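You operate a simulated robot arm through the tools that you are given. There is no shell and no other tool. Be economical: measure what you need, move in short steps, check, and stop when the job is done.

Carry out the task below with a simulated robot arm. There is one attempt and no reset: what you move stays moved.

TASK
Put the tote tag marked "plain" from the top of the check bench on top of the low cone and the tote tag labelled "hold" on top of the brown tape roll there.

It is judged by the outcome, as a careful person would: the job done as asked, and still so three seconds after it is handed in. It fails if anything else is knocked over, pushed out of place, dropped, spilled or broken.

THE ROBOT
A 7-joint arm with a two-finger parallel gripper, fixed in place. Base frame: the origin is at the foot of the arm, x ahead of it, y to its left, z up; the work surface is at about z = 860. Lengths are in mm, angles in degrees, forces in N, time in s.
With the tool pointing down near the work surface it reaches from about 300 to 700 mm from the base axis. Its first joint turns from -66.0 to 66.0 degrees. Payload 1.57 kg.
Tool frame: the origin (TCP) lies between the finger pads and is the grasp point; the fingertips stand 30 mm ahead of it; z points along the fingers, y is the line along which they close. The gripper opens to 110 mm. The fingers are 24 mm wide and 12 mm thick; the gripper's body (48 by 112 mm) begins 78 mm behind the TCP.
Orientation is that of the tool frame in the base frame, as a unit quaternion [x, y, z, w]. With the fingers straight down and closing along the base's y, the tool's x points along the base's -x, its y along +y and its z along -z.

THE INTERFACE
- The arm moves only by the tool jog_arm. Its argument "deltas" is one flat list of numbers, 7 for each row, row after row: the gripper command, from -1 (fully open) to 1 (shut), values between in proportion, then the shift along the tool's x, y, z in mm, then the turn, a rotation vector about the tool's x, y, z in degrees. In form: [gripper, x, y, z, rx, ry, rz, gripper, x, y, z, rx, ry, rz, ...]. A call has 1 to 20 rows; each row shifts and turns the commanded pose from where the row before left it, along the tool's axes as they then stand. A row lasts 0.2 s, in which the tool goes at most 50 mm and 8.6 degrees; a call with a longer step from one row to the next is refused whole, and so is a gripper value outside its range. A pose out of reach is approached as far as the arm can. The call stops where the force on the tool passes 40 N (or 10 N more than at its start, if that is more) or the arm is blocked; 0.2 s more then pass. The fingers move at their own pace (about 108 mm/s each) and stop on an object; they squeeze with about 22 N. The grip force told is the motor's: it shows also when the fingers shut on nothing. Time passes only in rows, and 0.2 s behind the last, so rows that do not move let the fingers close. It gives the time, the measured TCP pose, the force on the tool (base axes), the opening and the grip force at its end, in the units of the frame above (readings bear some noise).
- Cameras (640 x 400 px; columns grow to the right, rows downward): "scene" is fixed at [164.2, -388.5, 1410.7]; the picture's right is [0.80, -0.60, 0.00], its down [-0.31, -0.42, -0.85] and it looks along [0.51, 0.68, -0.53] (base axes); focal length 261 px, centre (320, 200). "wrist" rides on the gripper at [-36, 0, -80] in the tool frame; the picture's right is [0.00, -1.00, 0.00], its down [0.97, 0.00, -0.24] and it looks along [0.24, 0.00, 0.97] (tool axes); focal length 218 px, centre (320, 200).
- grab_frame(camera): a new picture of that camera. No time passes.
- probe_pixels(camera, pixels): for up to 12 pixels [column, row] of the newest picture of that camera ("zoom" is the newest enlarged one), the place [x, y, z] in the base frame of the surface seen there, good to about 3 mm. No time passes.
- close_up(camera, box): a new picture of the part [left, top, right, bottom] of that camera's present view, enlarged. No time passes.
- finish_job(): hands the job in; it is judged then, once.

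Work in short steps. Measure before you move; look again where a grasp or a placing could have gone wrong, and mend it. You have 60 turns and 26 pictures in all, the two below and enlarged ones among them. Open the gripper and draw the arm clear of the work before you hand the job in, unless the task says otherwise; then end with one line.

The tools are called as a command line: name --argument value ..., lists and objects as JSON in quotes. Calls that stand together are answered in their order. jog_arm: Moves the arm, as the interface text tells. Its arguments: {"type":"object","properties":{"deltas":{"type":"array"}},"required":["deltas"]} The other tools are called the same way: grab_frame (camera) takes a picture; probe_pixels (camera, pixels) gives the place of the surface under pixels of a picture; close_up (camera, box) takes an enlarged picture of a part of a camera's view; finish_job () hands the job in.

At the start:

```text
t: 0.0
position: [388.8, 3.3, 1200.8]
tool_rot: [0.0, 1.0, 0.0, 0.0]
wrist_force: [-0.3, -0.1, -0.5]
opening: 110.0
finger_force: 0.1
```

scene: 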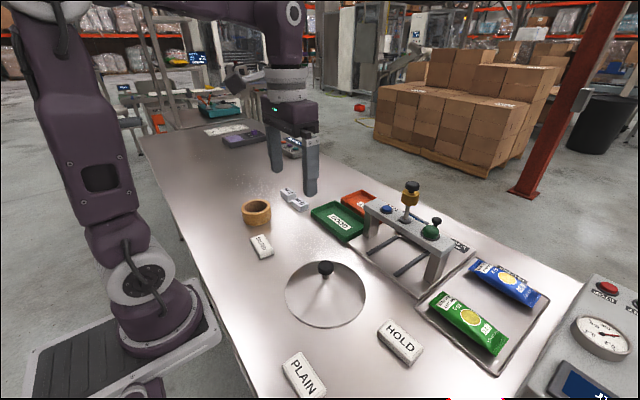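
wrist: 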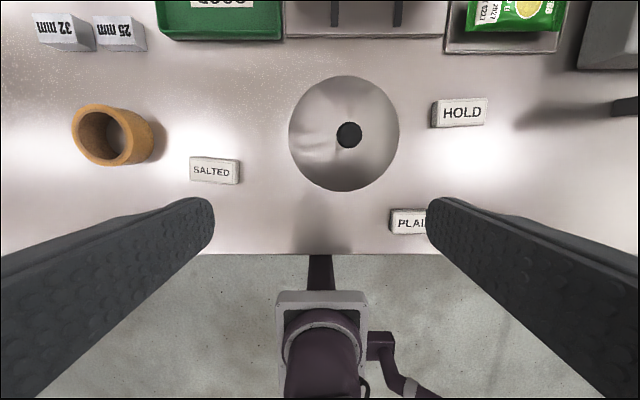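

The tags PLAIN (scene ~305,375) and HOLD (~400,343), the cone-like disc with a knob (~325,290) and the tape roll (~257,212) are in view. I look closer and measure.

close_up --camera "scene" --box '[230, 180, 440, 400]'

probe_pixels --camera "wrist" --pixels '[[349, 134], [349, 115], [320, 134], [349, 180], [300, 134], [460, 111], [437, 104], [486, 101], [410, 220], [75, 130], [100, 107], [108, 138]]'

probe_pixels --camera "scene" --pixels '[[325, 267], [325, 278], [325, 300], [300, 290], [350, 290], [325, 322], [290, 357], [303, 375], [318, 388], [400, 341], [256, 203], [257, 225]]'

```text
1.82 times, centred on (335, 290) of scene
```

zoom: 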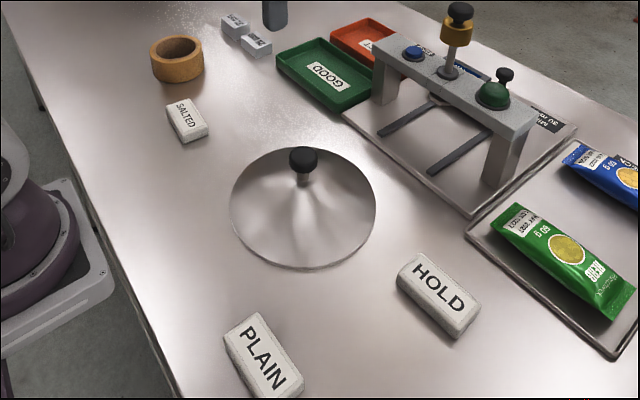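

```text
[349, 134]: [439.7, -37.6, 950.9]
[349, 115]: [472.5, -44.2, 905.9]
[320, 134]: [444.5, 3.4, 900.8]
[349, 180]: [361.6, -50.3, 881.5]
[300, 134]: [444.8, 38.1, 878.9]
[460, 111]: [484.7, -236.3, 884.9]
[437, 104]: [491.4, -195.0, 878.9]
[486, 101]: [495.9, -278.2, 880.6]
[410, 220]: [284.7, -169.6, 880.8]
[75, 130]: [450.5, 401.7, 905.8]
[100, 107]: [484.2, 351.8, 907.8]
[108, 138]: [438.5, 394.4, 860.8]
```

```text
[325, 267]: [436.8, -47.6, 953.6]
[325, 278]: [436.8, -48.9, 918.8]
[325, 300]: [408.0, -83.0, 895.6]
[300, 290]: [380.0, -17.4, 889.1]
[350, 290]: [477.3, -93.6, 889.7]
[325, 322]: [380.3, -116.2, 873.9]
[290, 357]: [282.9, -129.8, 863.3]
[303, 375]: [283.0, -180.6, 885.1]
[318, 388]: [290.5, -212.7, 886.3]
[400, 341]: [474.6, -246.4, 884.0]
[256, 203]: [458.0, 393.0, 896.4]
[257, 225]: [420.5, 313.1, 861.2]
```

The cone's knob top is at about z 953, tag tops at about 884. I move over PLAIN for a closer look.

jog_arm --deltas '[-1, 10, -37, 14, 0, 0, 0, -1, 10, -37, 14, 0, 0, 0, -1, 10, -37, 14, 0, 0, 0, -1, 10, -37, 14, 0, 0, 0, -1, 10, -37, 14, 0, 0, 0, -1, 0, 0, 0, 0, 0, 0]'

grab_frame --camera "wrist"

```text
t: 1.4
position: [340.4, -182.1, 1129.3]
tool_rot: [0.0, 1.0, 0.0, 0.0]
wrist_force: [0.0, -0.2, -0.5]
opening: 109.8
finger_force: 0.0
```

```text
22 pictures are left
```

wrist: 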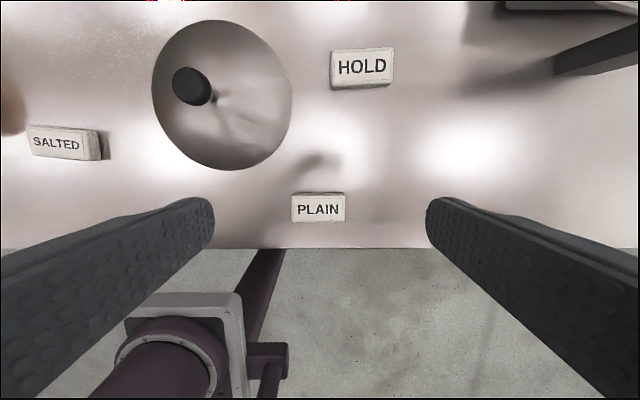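

probe_pixels --camera "wrist" --pixels '[[293, 196], [343, 197], [293, 220], [344, 220], [318, 209], [333, 52], [392, 50], [335, 80], [393, 77], [188, 86], [176, 86], [200, 80]]'

close_up --camera "wrist" --box '[140, 10, 300, 180]'

```text
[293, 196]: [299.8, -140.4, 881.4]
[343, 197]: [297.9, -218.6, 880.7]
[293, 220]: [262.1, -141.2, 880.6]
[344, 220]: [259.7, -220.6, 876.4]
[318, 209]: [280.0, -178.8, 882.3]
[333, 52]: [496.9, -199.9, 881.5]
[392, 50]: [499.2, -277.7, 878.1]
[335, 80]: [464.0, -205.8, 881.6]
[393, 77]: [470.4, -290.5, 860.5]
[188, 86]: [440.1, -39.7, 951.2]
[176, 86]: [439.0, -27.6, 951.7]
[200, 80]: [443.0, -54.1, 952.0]
```

```text
2.35 times, centred on (220, 95) of wrist
```

zoom: 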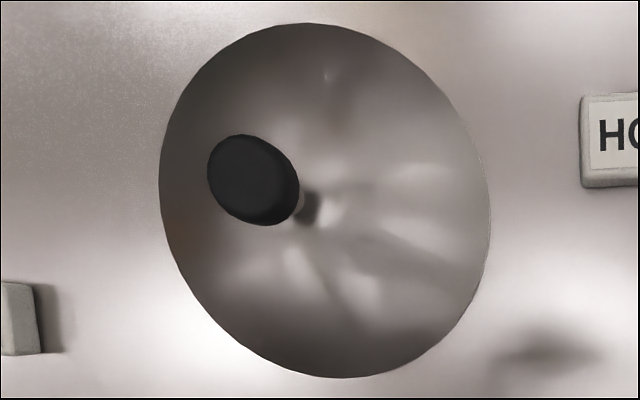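

PLAIN spans x 260–300, y −140…−220 (centre 280,−180), top 882; the knob top is flat at z≈951. I'll grip it along its 80 mm length, descending to just above first.

jog_arm --deltas '[-1, 12, 0.4, 39, 0, 0, 0, -1, 12, 0.4, 39, 0, 0, 0, -1, 12, 0.4, 39, 0, 0, 0, -1, 12, 0.4, 39, 0, 0, 0, -1, 12, 0.4, 39, 0, 0, 0, -1, 0, 0, 0, 0, 0, 0]'

grab_frame --camera "wrist"

```text
t: 2.8
position: [279.5, -179.2, 933.6]
tool_rot: [0.001, 1.0, 0.0, 0.0]
wrist_force: [-0.3, -0.4, 0.2]
opening: 110.2
finger_force: 0.1
```

```text
20 pictures are left
```

wrist: 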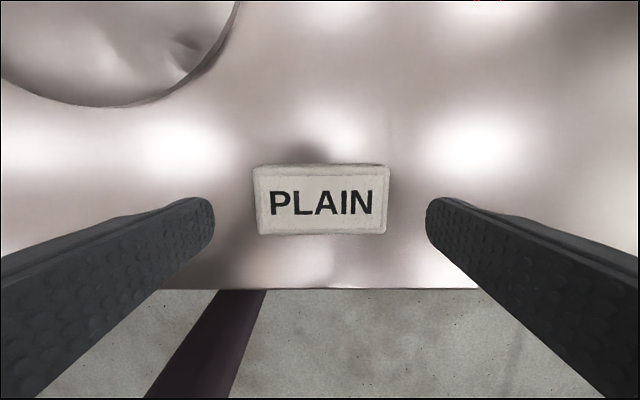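

PLAIN sits centred between the fingers. I descend to TCP z≈894 and close.

jog_arm --deltas '[-1, 0, -0.5, 20, 0, 0, 0, -1, 0, 0, 19, 0, 0, 0, -1, 0, 0, 0, 0, 0, 0, 1, 0, 0, 0, 0, 0, 0, 1, 0, 0, 0, 0, 0, 0, 1, 0, 0, 0, 0, 0, 0]'

```text
t: 4.2
position: [280.1, -179.7, 894.9]
tool_rot: [0.0, 1.0, 0.001, 0.0]
wrist_force: [0.0, 0.6, 0.0]
opening: 84.1
finger_force: 22.2
```

Gripped at 84 mm. Lift and look; the tag bottom is ~34.5 mm under the TCP.

jog_arm --deltas '[1, 0, 0, -10, 0, 0, 0, 1, 0, 0, -40, 0, 0, 0, 1, 0, 0, -40, 0, 0, 0, 1, 0, 0, -40, 0, 0, 0, 1, 0, 0, 0, 0, 0, 0]'

grab_frame --camera "wrist"

```text
t: 5.4
position: [281.4, -180.5, 1025.9]
tool_rot: [-0.001, 1.0, 0.0, 0.0]
wrist_force: [0.9, 0.0, 0.1]
opening: 0.1
finger_force: 21.4
```

```text
19 pictures are left
```

wrist: 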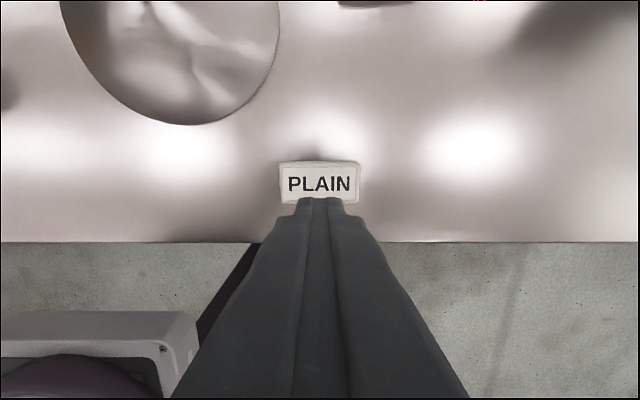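

The tag slipped out on lifting and lies back on the bench. I'll grip across its 40 mm width instead: raise nothing more, turn the tool 90° with a part-open gripper and look.

jog_arm --deltas '[-0.4, 0, 0, 0, 0, 0, 8.2, -0.4, 0, 0, 0, 0, 0, 8.2, -0.4, 0, 0, 0, 0, 0, 8.2, -0.4, 0, 0, 0, 0, 0, 8.2, -0.4, 0, 0, 0, 0, 0, 8.2, -0.4, 0, 0, 0, 0, 0, 8.2, -0.4, 0, 0, 0, 0, 0, 8.2, -0.4, 0, 0, 0, 0, 0, 8.2, -0.4, 0, 0, 0, 0, 0, 8.2, -0.4, 0, 0, 0, 0, 0, 8.2, -0.4, 0, 0, 0, 0, 0, 8, -0.4, 0, 0, 0, 0, 0, 0]'

grab_frame --camera "wrist"

```text
t: 8.0
position: [278.1, -180.6, 1027.5]
tool_rot: [0.707, 0.707, 0.0, 0.0]
wrist_force: [0.4, 0.1, -0.6]
opening: 77.3
finger_force: 0.1
```

```text
18 pictures are left
```

wrist: 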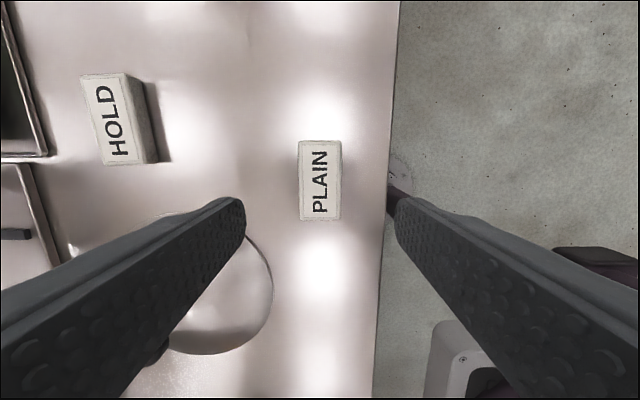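

probe_pixels --camera "wrist" --pixels '[[303, 144], [338, 144], [302, 216], [338, 216], [320, 180], [86, 79], [122, 76], [103, 163], [136, 160], [355, 180]]'

jog_arm --deltas '[-0.4, 0, 0, 32, 0, 0, 0, -0.4, 0, 1, 32, 0, 0, 0, -0.4, 0, 1, 32, 0, 0, 0, -0.4, 0, 0, 0, 0, 0, 0]'

grab_frame --camera "wrist"

```text
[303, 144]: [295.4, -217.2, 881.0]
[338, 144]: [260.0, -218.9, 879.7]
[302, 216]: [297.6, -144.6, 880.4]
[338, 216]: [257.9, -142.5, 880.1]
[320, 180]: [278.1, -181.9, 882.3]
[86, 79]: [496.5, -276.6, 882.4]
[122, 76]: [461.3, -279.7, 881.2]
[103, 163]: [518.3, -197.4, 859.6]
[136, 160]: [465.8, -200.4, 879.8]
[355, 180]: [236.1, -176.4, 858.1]
```

```text
t: 9.0
position: [279.7, -182.3, 928.8]
tool_rot: [0.706, 0.708, 0.0, 0.001]
wrist_force: [-0.4, -0.7, 0.2]
opening: 76.9
finger_force: 0.1
```

```text
17 pictures are left
```

wrist: 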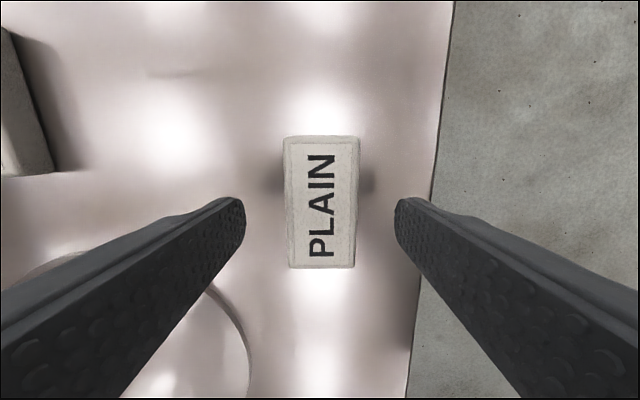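

Centred (278,−181). Descend to ~892, close, wait, then lift gently a little.

jog_arm --deltas '[-0.4, 1, -1, 18, 0, 0, 0, -0.4, 0, 0, 18.5, 0, 0, 0, -0.4, 0, 0, 0, 0, 0, 0, 1, 0, 0, 0, 0, 0, 0, 1, 0, 0, 0, 0, 0, 0, 1, 0, 0, 0, 0, 0, 0, 1, 0, 0, -4, 0, 0, 0, 1, 0, 0, -8, 0, 0, 0, 1, 0, 0, -8, 0, 0, 0]'

```text
t: 11.0
position: [280.8, -179.5, 912.6]
tool_rot: [0.707, 0.707, 0.0, -0.001]
wrist_force: [-0.3, 0.4, -0.2]
opening: 44.0
finger_force: 22.4
```

Still held at 44 mm. Lift on slowly to ~1030 and check.

jog_arm --deltas '[1, 0, 0, -15, 0, 0, 0, 1, 0, 0, -20, 0, 0, 0, 1, 0, 0, -20, 0, 0, 0, 1, 0, 0, -20, 0, 0, 0, 1, 0, 0, -20, 0, 0, 0, 1, 0, 0, -20, 0, 0, 0, 1, 0, 0, -10, 0, 0, 0, 1, 0, 0, 0, 0, 0, 0]'

grab_frame --camera "wrist"

```text
t: 12.8
position: [280.5, -179.2, 1038.6]
tool_rot: [0.707, 0.708, 0.0, 0.0]
wrist_force: [0.2, -0.5, -1.0]
opening: 44.3
finger_force: 21.9
```

```text
16 pictures are left
```

wrist: 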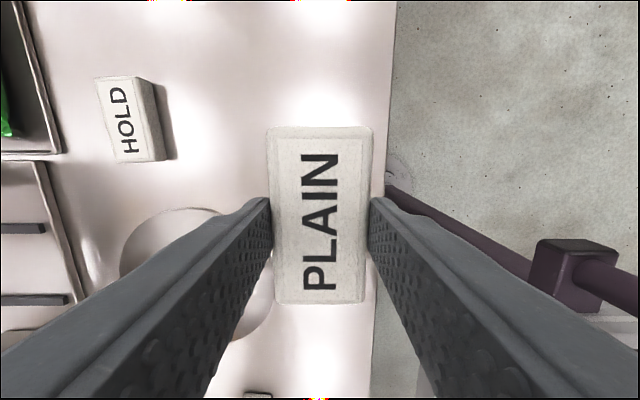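

Held level. I measure the tag in the hand and, from the scene camera, the knob.

probe_pixels --camera "wrist" --pixels '[[280, 140], [360, 140], [285, 292], [355, 292], [320, 131], [320, 298], [320, 210]]'

close_up --camera "scene" --box '[275, 235, 375, 335]'

```text
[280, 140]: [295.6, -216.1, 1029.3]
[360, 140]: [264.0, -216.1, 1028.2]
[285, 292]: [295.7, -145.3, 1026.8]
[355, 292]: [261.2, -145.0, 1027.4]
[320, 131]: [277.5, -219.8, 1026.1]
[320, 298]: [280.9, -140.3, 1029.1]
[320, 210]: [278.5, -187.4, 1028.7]
```

```text
4.00 times, centred on (325, 285) of scene
```

zoom: 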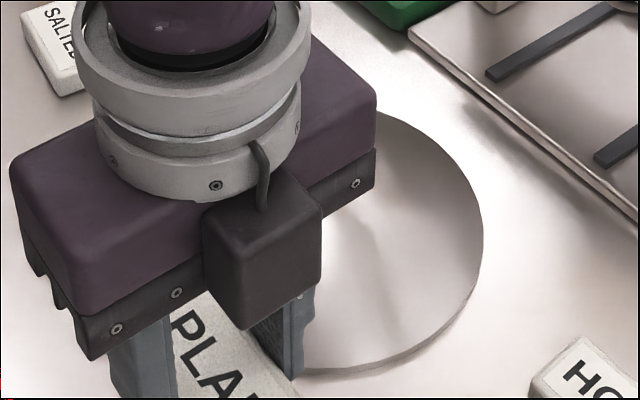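

Cone centre works out at about (440,−40) from both the rim and the knob edges; the tag centre is at (279,−180.3), its bottom ~32.5 mm below TCP. I carry it over the knob at this height.

jog_arm --deltas '[1, 14.05, 16.1, 0, 0, 0, 0, 1, 14.05, 16.1, 0, 0, 0, 0, 1, 14.05, 16.1, 0, 0, 0, 0, 1, 14.05, 16.1, 0, 0, 0, 0, 1, 14.05, 16.1, 0, 0, 0, 0, 1, 14.05, 16.1, 0, 0, 0, 0, 1, 14.05, 16.1, 0, 0, 0, 0, 1, 14.05, 16.1, 0, 0, 0, 0, 1, 14.05, 16.1, 0, 0, 0, 0, 1, 14.05, 16.1, 0, 0, 0, 0, 1, 0, 0, 0, 0, 0, 0, 1, 0, 0, 0, 0, 0, 0]'

close_up --camera "scene" --box '[245, 180, 405, 340]'

grab_frame --camera "wrist"

```text
t: 15.4
position: [440.1, -38.8, 1036.5]
tool_rot: [0.708, 0.707, -0.001, 0.0]
wrist_force: [-0.4, 0.3, -1.0]
opening: 43.9
finger_force: 21.8
```

```text
2.50 times, centred on (325, 260) of scene
```

zoom: 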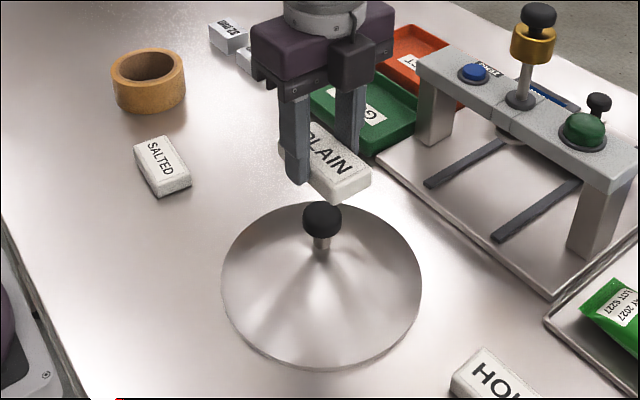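

```text
13 pictures are left
```

wrist: 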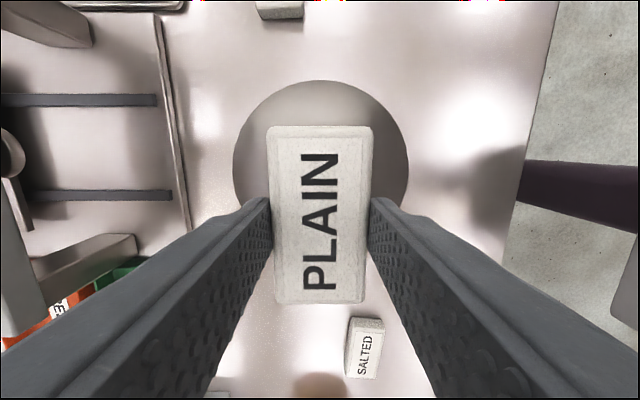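

Cone columns 233–409 (mid 321) match the tag's; knob top estimate from the scene ≈(444,−40). Lower to just over the knob, then small steps to feel contact.

jog_arm --deltas '[1, -0.5, 0.5, 10, 0, 0, 0, 1, 0, 0, 12, 0, 0, 0, 1, 0, 0, 12, 0, 0, 0, 1, 0, 0, 10, 0, 0, 0, 1, 0, 0, 4, 0, 0, 0, 1, 0, 0, 0, 0, 0, 0]'

close_up --camera "scene" --box '[275, 215, 375, 315]'

```text
t: 16.8
position: [441.2, -37.7, 990.7]
tool_rot: [0.707, 0.707, 0.001, 0.0]
wrist_force: [-0.2, -0.3, -1.0]
opening: 43.9
finger_force: 21.9
```

```text
4.00 times, centred on (325, 265) of scene
```

zoom: 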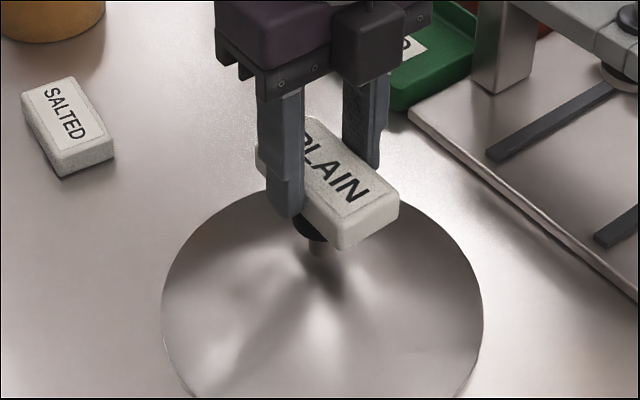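

A small gap remains; step down 1 mm at a time.

jog_arm --deltas '[1, 0, 0, 1, 0, 0, 0, 1, 0, 0, 1, 0, 0, 0, 1, 0, 0, 1, 0, 0, 0, 1, 0, 0, 0, 0, 0, 0]'

```text
t: 17.8
position: [442.1, -38.6, 987.0]
tool_rot: [0.707, 0.707, 0.0, 0.0]
wrist_force: [0.1, 0.5, 0.6]
opening: 44.1
finger_force: 22.0
```

jog_arm --deltas '[1, 0, 0, 1, 0, 0, 0, 1, 0, 0, 0, 0, 0, 0]'

```text
t: 18.4
position: [441.6, -38.6, 986.2]
tool_rot: [0.707, 0.707, 0.0, 0.0]
wrist_force: [-0.8, -0.4, -0.9]
opening: 43.8
finger_force: 21.8
```

No contact yet (−0.9 N); another 1 mm steps.

jog_arm --deltas '[1, 0, 0, 1, 0, 0, 0, 1, 0, 0, 0, 0, 0, 0]'

jog_arm --deltas '[1, 0, 0, 1, 0, 0, 0, 1, 0, 0, 0, 0, 0, 0]'

```text
t: 19.0
position: [441.7, -39.9, 985.6]
tool_rot: [0.707, 0.707, 0.0, 0.001]
wrist_force: [-0.3, 1.5, 1.3]
opening: 43.9
finger_force: 22.1
```

```text
t: 19.6
position: [441.5, -38.7, 984.1]
tool_rot: [0.707, 0.707, 0.001, 0.0]
wrist_force: [1.0, -1.0, 18.3]
opening: 44.1
finger_force: 21.8
```

Contact (18 N). Ease back slightly, then open slowly to ~70 mm.

jog_arm --deltas '[1, 0, 0, -0.6, 0, 0, 0, 1, 0, 0, 0, 0, 0, 0, 0.1, 0, 0, 0, 0, 0, 0, 0, 0, 0, 0, 0, 0, 0, -0.3, 0, 0, 0, 0, 0, 0, -0.3, 0, 0, 0, 0, 0, 0]'

close_up --camera "scene" --box '[275, 215, 375, 315]'

```text
t: 21.0
position: [440.8, -38.3, 983.3]
tool_rot: [0.707, 0.707, 0.001, 0.0]
wrist_force: [-0.2, 0.0, 1.3]
opening: 71.6
finger_force: 0.0
```

```text
4.00 times, centred on (325, 265) of scene
```

zoom: 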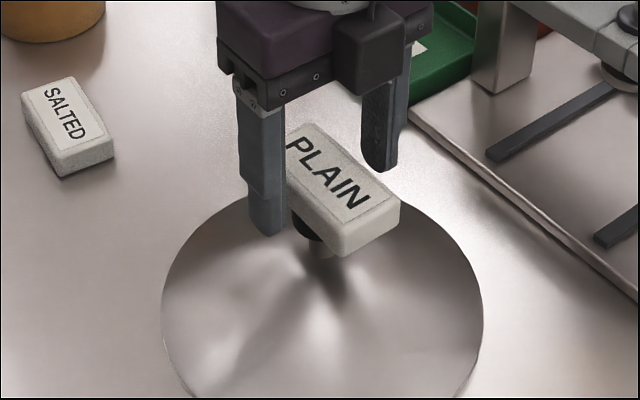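

PLAIN rests level on the knob. Retreat straight up, then move over HOLD (~481,−239).

jog_arm --deltas '[-0.3, 0, 0, -10, 0, 0, 0, -0.3, 0, 0, -30, 0, 0, 0, -0.3, 0, 0, -40, 0, 0, 0, -0.3, -40, 8, 0, 0, 0, 0, -0.3, -40, 8, 0, 0, 0, 0, -0.3, -40, 8, 0, 0, 0, 0, -0.3, -40, 8, 0, 0, 0, 0, -0.3, -40, 8, 0, 0, 0, 0, -0.3, 0, 0, 30, 0, 0, 0, -0.3, 0, 0, 30, 0, 0, 0, -0.3, 0, 0, 0, 0, 0, 0, -0.3, 0, 0, 0, 0, 0, 0]'

grab_frame --camera "wrist"

```text
t: 23.6
position: [482.1, -239.3, 1006.5]
tool_rot: [0.707, 0.707, 0.0, 0.0]
wrist_force: [0.6, 1.3, 0.3]
opening: 71.5
finger_force: 0.1
```

```text
10 pictures are left
```

wrist: 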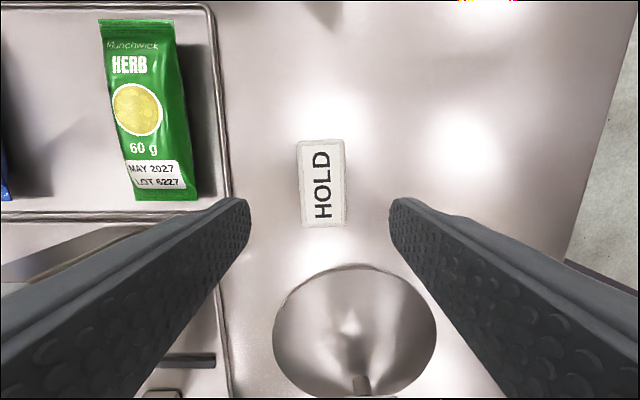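

HOLD is between the fingers (321,183). I measure it and the nearby tray edge clearance.

probe_pixels --camera "wrist" --pixels '[[303, 146], [340, 144], [305, 220], [343, 221], [321, 183], [232, 180], [226, 120], [228, 240], [243, 225], [252, 190]]'

grab_frame --camera "scene"

```text
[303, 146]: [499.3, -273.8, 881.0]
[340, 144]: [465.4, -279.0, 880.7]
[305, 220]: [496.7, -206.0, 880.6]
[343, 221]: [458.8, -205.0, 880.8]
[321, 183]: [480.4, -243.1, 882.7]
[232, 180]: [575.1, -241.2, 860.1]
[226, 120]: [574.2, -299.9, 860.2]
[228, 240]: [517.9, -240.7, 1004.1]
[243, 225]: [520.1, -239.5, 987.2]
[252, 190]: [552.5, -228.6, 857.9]
```

```text
9 pictures are left
```

scene: 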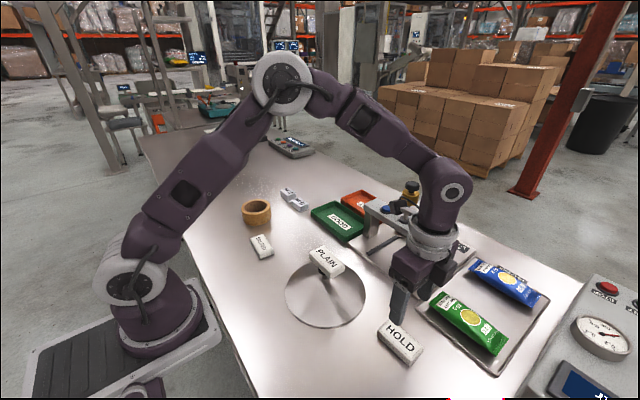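

PLAIN is stable. HOLD centre ≈(480,−241), turned ~3.5°; sides are clear. Align, descend to ~892, grip, lift gently.

jog_arm --deltas '[-0.3, -1.5, -2, 30, 0, 0, -3.5, -0.3, 0, 0, 30, 0, 0, 0, -0.3, 0, 0, 30, 0, 0, 0, -0.3, 0, 0, 15, 0, 0, 0, -0.3, 0, 0, 9, 0, 0, 0, -0.3, 0, 0, 0, 0, 0, 0, 1, 0, 0, 0, 0, 0, 0, 1, 0, 0, 0, 0, 0, 0, 1, 0, 0, 0, 0, 0, 0]'

```text
t: 25.6
position: [478.8, -241.0, 890.9]
tool_rot: [0.685, 0.728, -0.001, 0.0]
wrist_force: [-0.5, 0.0, 0.1]
opening: 44.1
finger_force: 21.6
```

Gripped at 44 mm. Lift slowly to ~1080.

jog_arm --deltas '[1, 0, 0, -4, 0, 0, 0, 1, 0, 0, -8, 0, 0, 0, 1, 0, 0, -14, 0, 0, 0, 1, 0, 0, -20, 0, 0, 0, 1, 0, 0, -20, 0, 0, 0, 1, 0, 0, -20, 0, 0, 0, 1, 0, 0, -20, 0, 0, 0, 1, 0, 0, -20, 0, 0, 0, 1, 0, 0, -20, 0, 0, 0, 1, 0, 0, -20, 0, 0, 0, 1, 0, 0, -16, 0, 0, 0, 1, 0, 0, -8, 0, 0, 0, 1, 0, 0, 0, 0, 0, 0]'

```text
t: 28.4
position: [478.6, -239.7, 1081.7]
tool_rot: [0.685, 0.729, -0.001, -0.002]
wrist_force: [0.5, -0.6, 0.1]
opening: 44.3
finger_force: 22.3
```

HOLD is held. Measure the tape roll from the scene camera.

close_up --camera "scene" --box '[217, 172, 297, 252]'

```text
5.00 times, centred on (257, 212) of scene
```

zoom: 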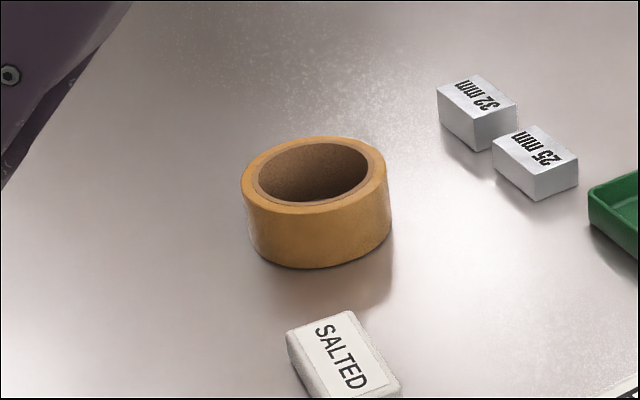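

probe_pixels --camera "zoom" --pixels '[[249, 187], [378, 164], [300, 207], [325, 139], [270, 154], [360, 191], [350, 143], [262, 202]]'

jog_arm --deltas '[1, 15, -1, 0, 0, 0, 3.5, 1, 25, -2, 0, 0, 0, 0, 1, 25, -2, 0, 0, 0, 0, 1, 25, -2, 0, 0, 0, 0, 1, 25, -2, 0, 0, 0, 0, 1, 25, -2, 0, 0, 0, 0, 1, 25, -2, 0, 0, 0, 0, 1, 25, -2, 0, 0, 0, 0, 1, 25, -2, 0, 0, 0, 0, 1, 25, -2, 0, 0, 0, 0, 1, 25, -2, 0, 0, 0, 0, 1, 25, -2, 0, 0, 0, 0, 1, 25, -2, 0, 0, 0, 0, 1, 25, -2, 0, 0, 0, 0, 1, 25, -2, 0, 0, 0, 0, 1, 15, -2, 0, 0, 0, 0, 1, 0, 0, 0, 0, 0, 0]'

```text
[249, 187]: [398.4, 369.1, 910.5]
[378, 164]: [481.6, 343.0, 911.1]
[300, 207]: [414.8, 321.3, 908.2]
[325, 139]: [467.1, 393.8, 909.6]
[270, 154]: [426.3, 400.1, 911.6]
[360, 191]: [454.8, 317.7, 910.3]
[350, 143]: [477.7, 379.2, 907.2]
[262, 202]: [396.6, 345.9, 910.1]
```

```text
t: 32.0
position: [446.1, 139.9, 1080.4]
tool_rot: [0.707, 0.707, 0.0, 0.0]
wrist_force: [0.4, -0.7, -0.4]
opening: 44.1
finger_force: 22.0
```

Roll centre ≈(440,358.5), rim radius ~44, top z≈909.5. Check the tag in the hand.

grab_frame --camera "wrist"

probe_pixels --camera "wrist" --pixels '[[320, 131], [320, 298], [280, 140], [360, 140], [285, 292], [355, 292], [320, 210]]'

```text
7 pictures are left
```

wrist: 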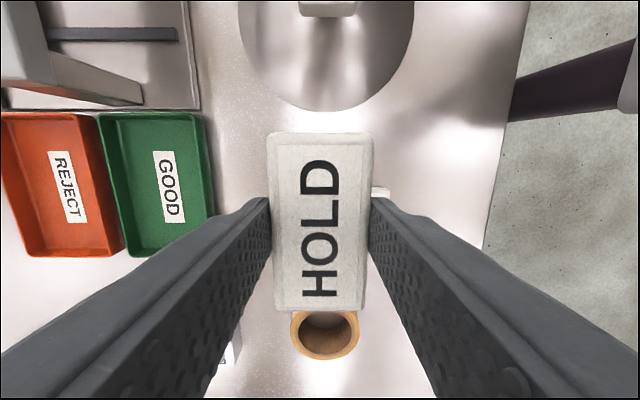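

```text
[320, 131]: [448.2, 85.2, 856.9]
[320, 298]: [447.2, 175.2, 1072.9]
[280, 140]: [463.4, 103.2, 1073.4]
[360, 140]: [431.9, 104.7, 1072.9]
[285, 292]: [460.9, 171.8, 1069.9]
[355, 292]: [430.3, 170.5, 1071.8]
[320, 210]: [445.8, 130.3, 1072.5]
```

Tag centre ≈(446,141.5), bottom ~31 mm below TCP. Carry it over the roll.

jog_arm --deltas '[1, 12, -0.6, 0, 0, 0, 0, 1, 22, -0.6, 0, 0, 0, 0, 1, 22, -0.6, 0, 0, 0, 0, 1, 22, -0.6, 0, 0, 0, 0, 1, 22, -0.6, 0, 0, 0, 0, 1, 22, -0.6, 0, 0, 0, 0, 1, 22, -0.6, 0, 0, 0, 0, 1, 22, -0.6, 0, 0, 0, 0, 1, 22, -0.6, 0, 0, 0, 0, 1, 22, -0.6, 0, 0, 0, 0, 1, 7, 0, 0, 0, 0, 0, 1, 0, 0, 0, 0, 0, 0, 1, 0, 0, 0, 0, 0, 0]'

```text
t: 34.8
position: [442.8, 356.8, 1081.2]
tool_rot: [0.707, 0.707, 0.0, 0.0]
wrist_force: [-0.4, -0.6, -1.0]
opening: 44.1
finger_force: 22.4
```

Reached. Descend to ~950, shifting x by −1.5, then look.

jog_arm --deltas '[1, 0, -1.5, 10, 0, 0, 0, 1, 0, 0, 20, 0, 0, 0, 1, 0, 0, 20, 0, 0, 0, 1, 0, 0, 20, 0, 0, 0, 1, 0, 0, 20, 0, 0, 0, 1, 0, 0, 20, 0, 0, 0, 1, 0, 0, 14, 0, 0, 0, 1, 0, 0, 6, 0, 0, 0, 1, 0, 0, 0, 0, 0, 0]'

close_up --camera "scene" --box '[217, 162, 297, 242]'

```text
t: 36.8
position: [439.8, 356.1, 951.3]
tool_rot: [0.707, 0.707, 0.0, -0.001]
wrist_force: [-1.3, -0.9, 0.1]
opening: 44.0
finger_force: 22.2
```

```text
5.00 times, centred on (257, 202) of scene
```

zoom: 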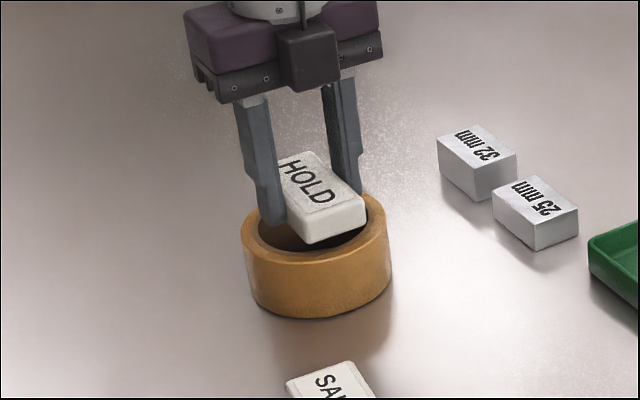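

Near end of the tag will land at the rim middle (≈338,253). Lower in small steps.

jog_arm --deltas '[1, 0, 0, 4, 0, 0, 0, 1, 0, 0, 2, 0, 0, 0, 1, 0, 0, 1, 0, 0, 0, 1, 0, 0, 0, 0, 0, 0]'

jog_arm --deltas '[1, 0, 0, 1, 0, 0, 0, 1, 0, 0, 0, 0, 0, 0]'

jog_arm --deltas '[1, 0, 0, 1, 0, 0, 0, 1, 0, 0, 0, 0, 0, 0]'

```text
t: 37.8
position: [439.9, 356.1, 945.3]
tool_rot: [0.707, 0.707, 0.0, 0.0]
wrist_force: [0.4, 0.1, -1.1]
opening: 43.7
finger_force: 21.9
```

```text
t: 38.4
position: [439.9, 355.3, 942.0]
tool_rot: [0.708, 0.706, 0.0, -0.001]
wrist_force: [0.1, -0.9, -1.1]
opening: 43.9
finger_force: 21.9
```

```text
t: 39.0
position: [438.9, 356.7, 941.2]
tool_rot: [0.707, 0.707, 0.0, 0.0]
wrist_force: [0.4, 0.3, -0.4]
opening: 44.1
finger_force: 21.8
```

jog_arm --deltas '[1, 0, 0, 1, 0, 0, 0, 1, 0, 0, 0, 0, 0, 0]'

```text
t: 39.6
position: [440.0, 355.6, 940.4]
tool_rot: [0.707, 0.707, 0.0, 0.0]
wrist_force: [0.0, 0.9, -1.0]
opening: 43.9
finger_force: 21.8
```

jog_arm --deltas '[1, 0, 0, 1, 0, 0, 0, 1, 0, 0, 0, 0, 0, 0]'

```text
t: 40.2
position: [439.8, 356.9, 939.3]
tool_rot: [0.707, 0.707, 0.0, 0.001]
wrist_force: [-0.1, -0.6, 0.0]
opening: 44.1
finger_force: 22.1
```

jog_arm --deltas '[1, 0, 0, 1, 0, 0, 0, 1, 0, 0, 0, 0, 0, 0]'

```text
t: 40.8
position: [439.8, 356.6, 938.2]
tool_rot: [0.707, 0.708, 0.0, 0.0]
wrist_force: [0.3, -0.3, 5.9]
opening: 44.1
finger_force: 22.2
```

Contact (5.9 N). Open only to ~50 mm so the fingers stay inside the rim, then rise.

jog_arm --deltas '[0.09, 0, 0, 0, 0, 0, 0, 0.09, 0, 0, 0, 0, 0, 0, 0.09, 0, 0, -2, 0, 0, 0, 0.09, 0, 0, -4, 0, 0, 0, 0.09, 0, 0, -6, 0, 0, 0, 0.09, 0, 0, 0, 0, 0, 0]'

close_up --camera "scene" --box '[217, 162, 297, 242]'

```text
t: 42.2
position: [439.9, 357.2, 950.7]
tool_rot: [0.708, 0.707, 0.0, 0.0]
wrist_force: [0.6, -0.3, -0.7]
opening: 50.1
finger_force: 0.1
```

```text
5.00 times, centred on (257, 202) of scene
```

zoom: 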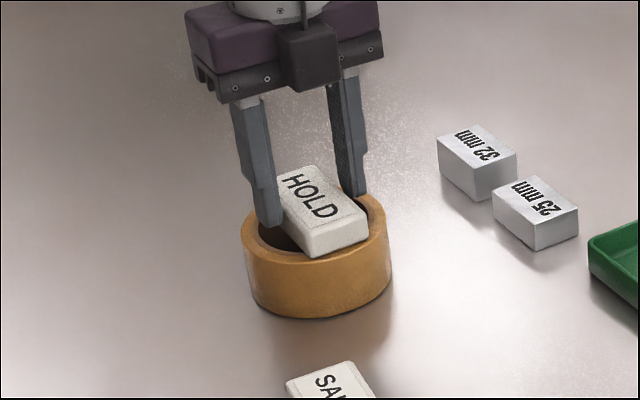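

HOLD rests across the rim. Rise straight up, opening once clear, and check everything.

jog_arm --deltas '[0.09, 0, 0, -15, 0, 0, 0, -0.2, 0, 0, -30, 0, 0, 0, -0.6, 0, 0, -40, 0, 0, 0, -1, 0, 0, -40, 0, 0, 0, -1, 0, 0, -40, 0, 0, 0, -1, 0, 0, -40, 0, 0, 0, -1, -40, 0, 0, 0, 0, 0, -1, -40, 0, 0, 0, 0, 0, -1, 0, 0, 0, 0, 0, 0, -1, 0, 0, 0, 0, 0, 0]'

grab_frame --camera "scene"

close_up --camera "scene" --box '[217, 172, 377, 332]'

```text
t: 44.4
position: [439.5, 275.0, 1156.6]
tool_rot: [0.707, 0.708, 0.0, 0.0]
wrist_force: [-1.1, 0.0, -0.4]
opening: 110.2
finger_force: 0.0
```

```text
4 pictures are left
```

scene: 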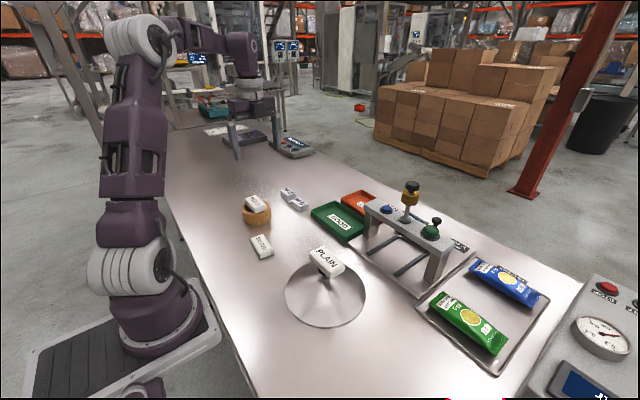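

```text
2.50 times, centred on (297, 252) of scene
```

zoom: 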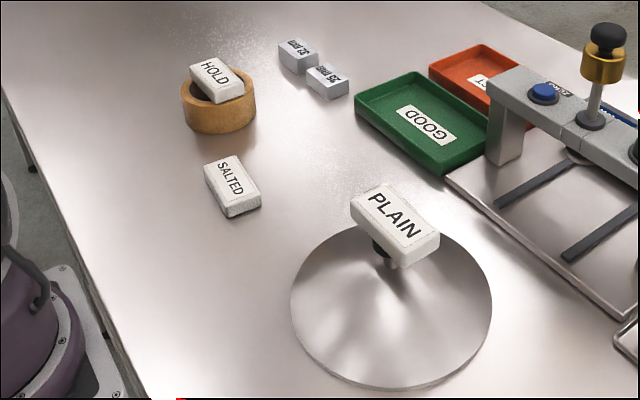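

Both look placed; I check that the HOLD and PLAIN tops are level.

probe_pixels --camera "zoom" --pixels '[[200, 66], [236, 86], [214, 62], [216, 92], [366, 200], [420, 232], [384, 190], [402, 245]]'

```text
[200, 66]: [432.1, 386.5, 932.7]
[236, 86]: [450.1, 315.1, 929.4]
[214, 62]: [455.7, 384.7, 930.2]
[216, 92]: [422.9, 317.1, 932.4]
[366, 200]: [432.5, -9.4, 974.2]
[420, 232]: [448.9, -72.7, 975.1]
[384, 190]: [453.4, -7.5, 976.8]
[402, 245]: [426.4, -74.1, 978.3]
```

Both tags are level: HOLD's top is at about 931 and PLAIN's at about 976. The arm is clear and the gripper open, so I hand the job in.

finish_job

```text
The job is handed in.
```

The "plain" tag rests level on the knob at the top of the low cone and the "hold" tag lies level across the brown tape roll; "plain" slipped from my first grip back onto the bench, and nothing else looked moved in the last picture.
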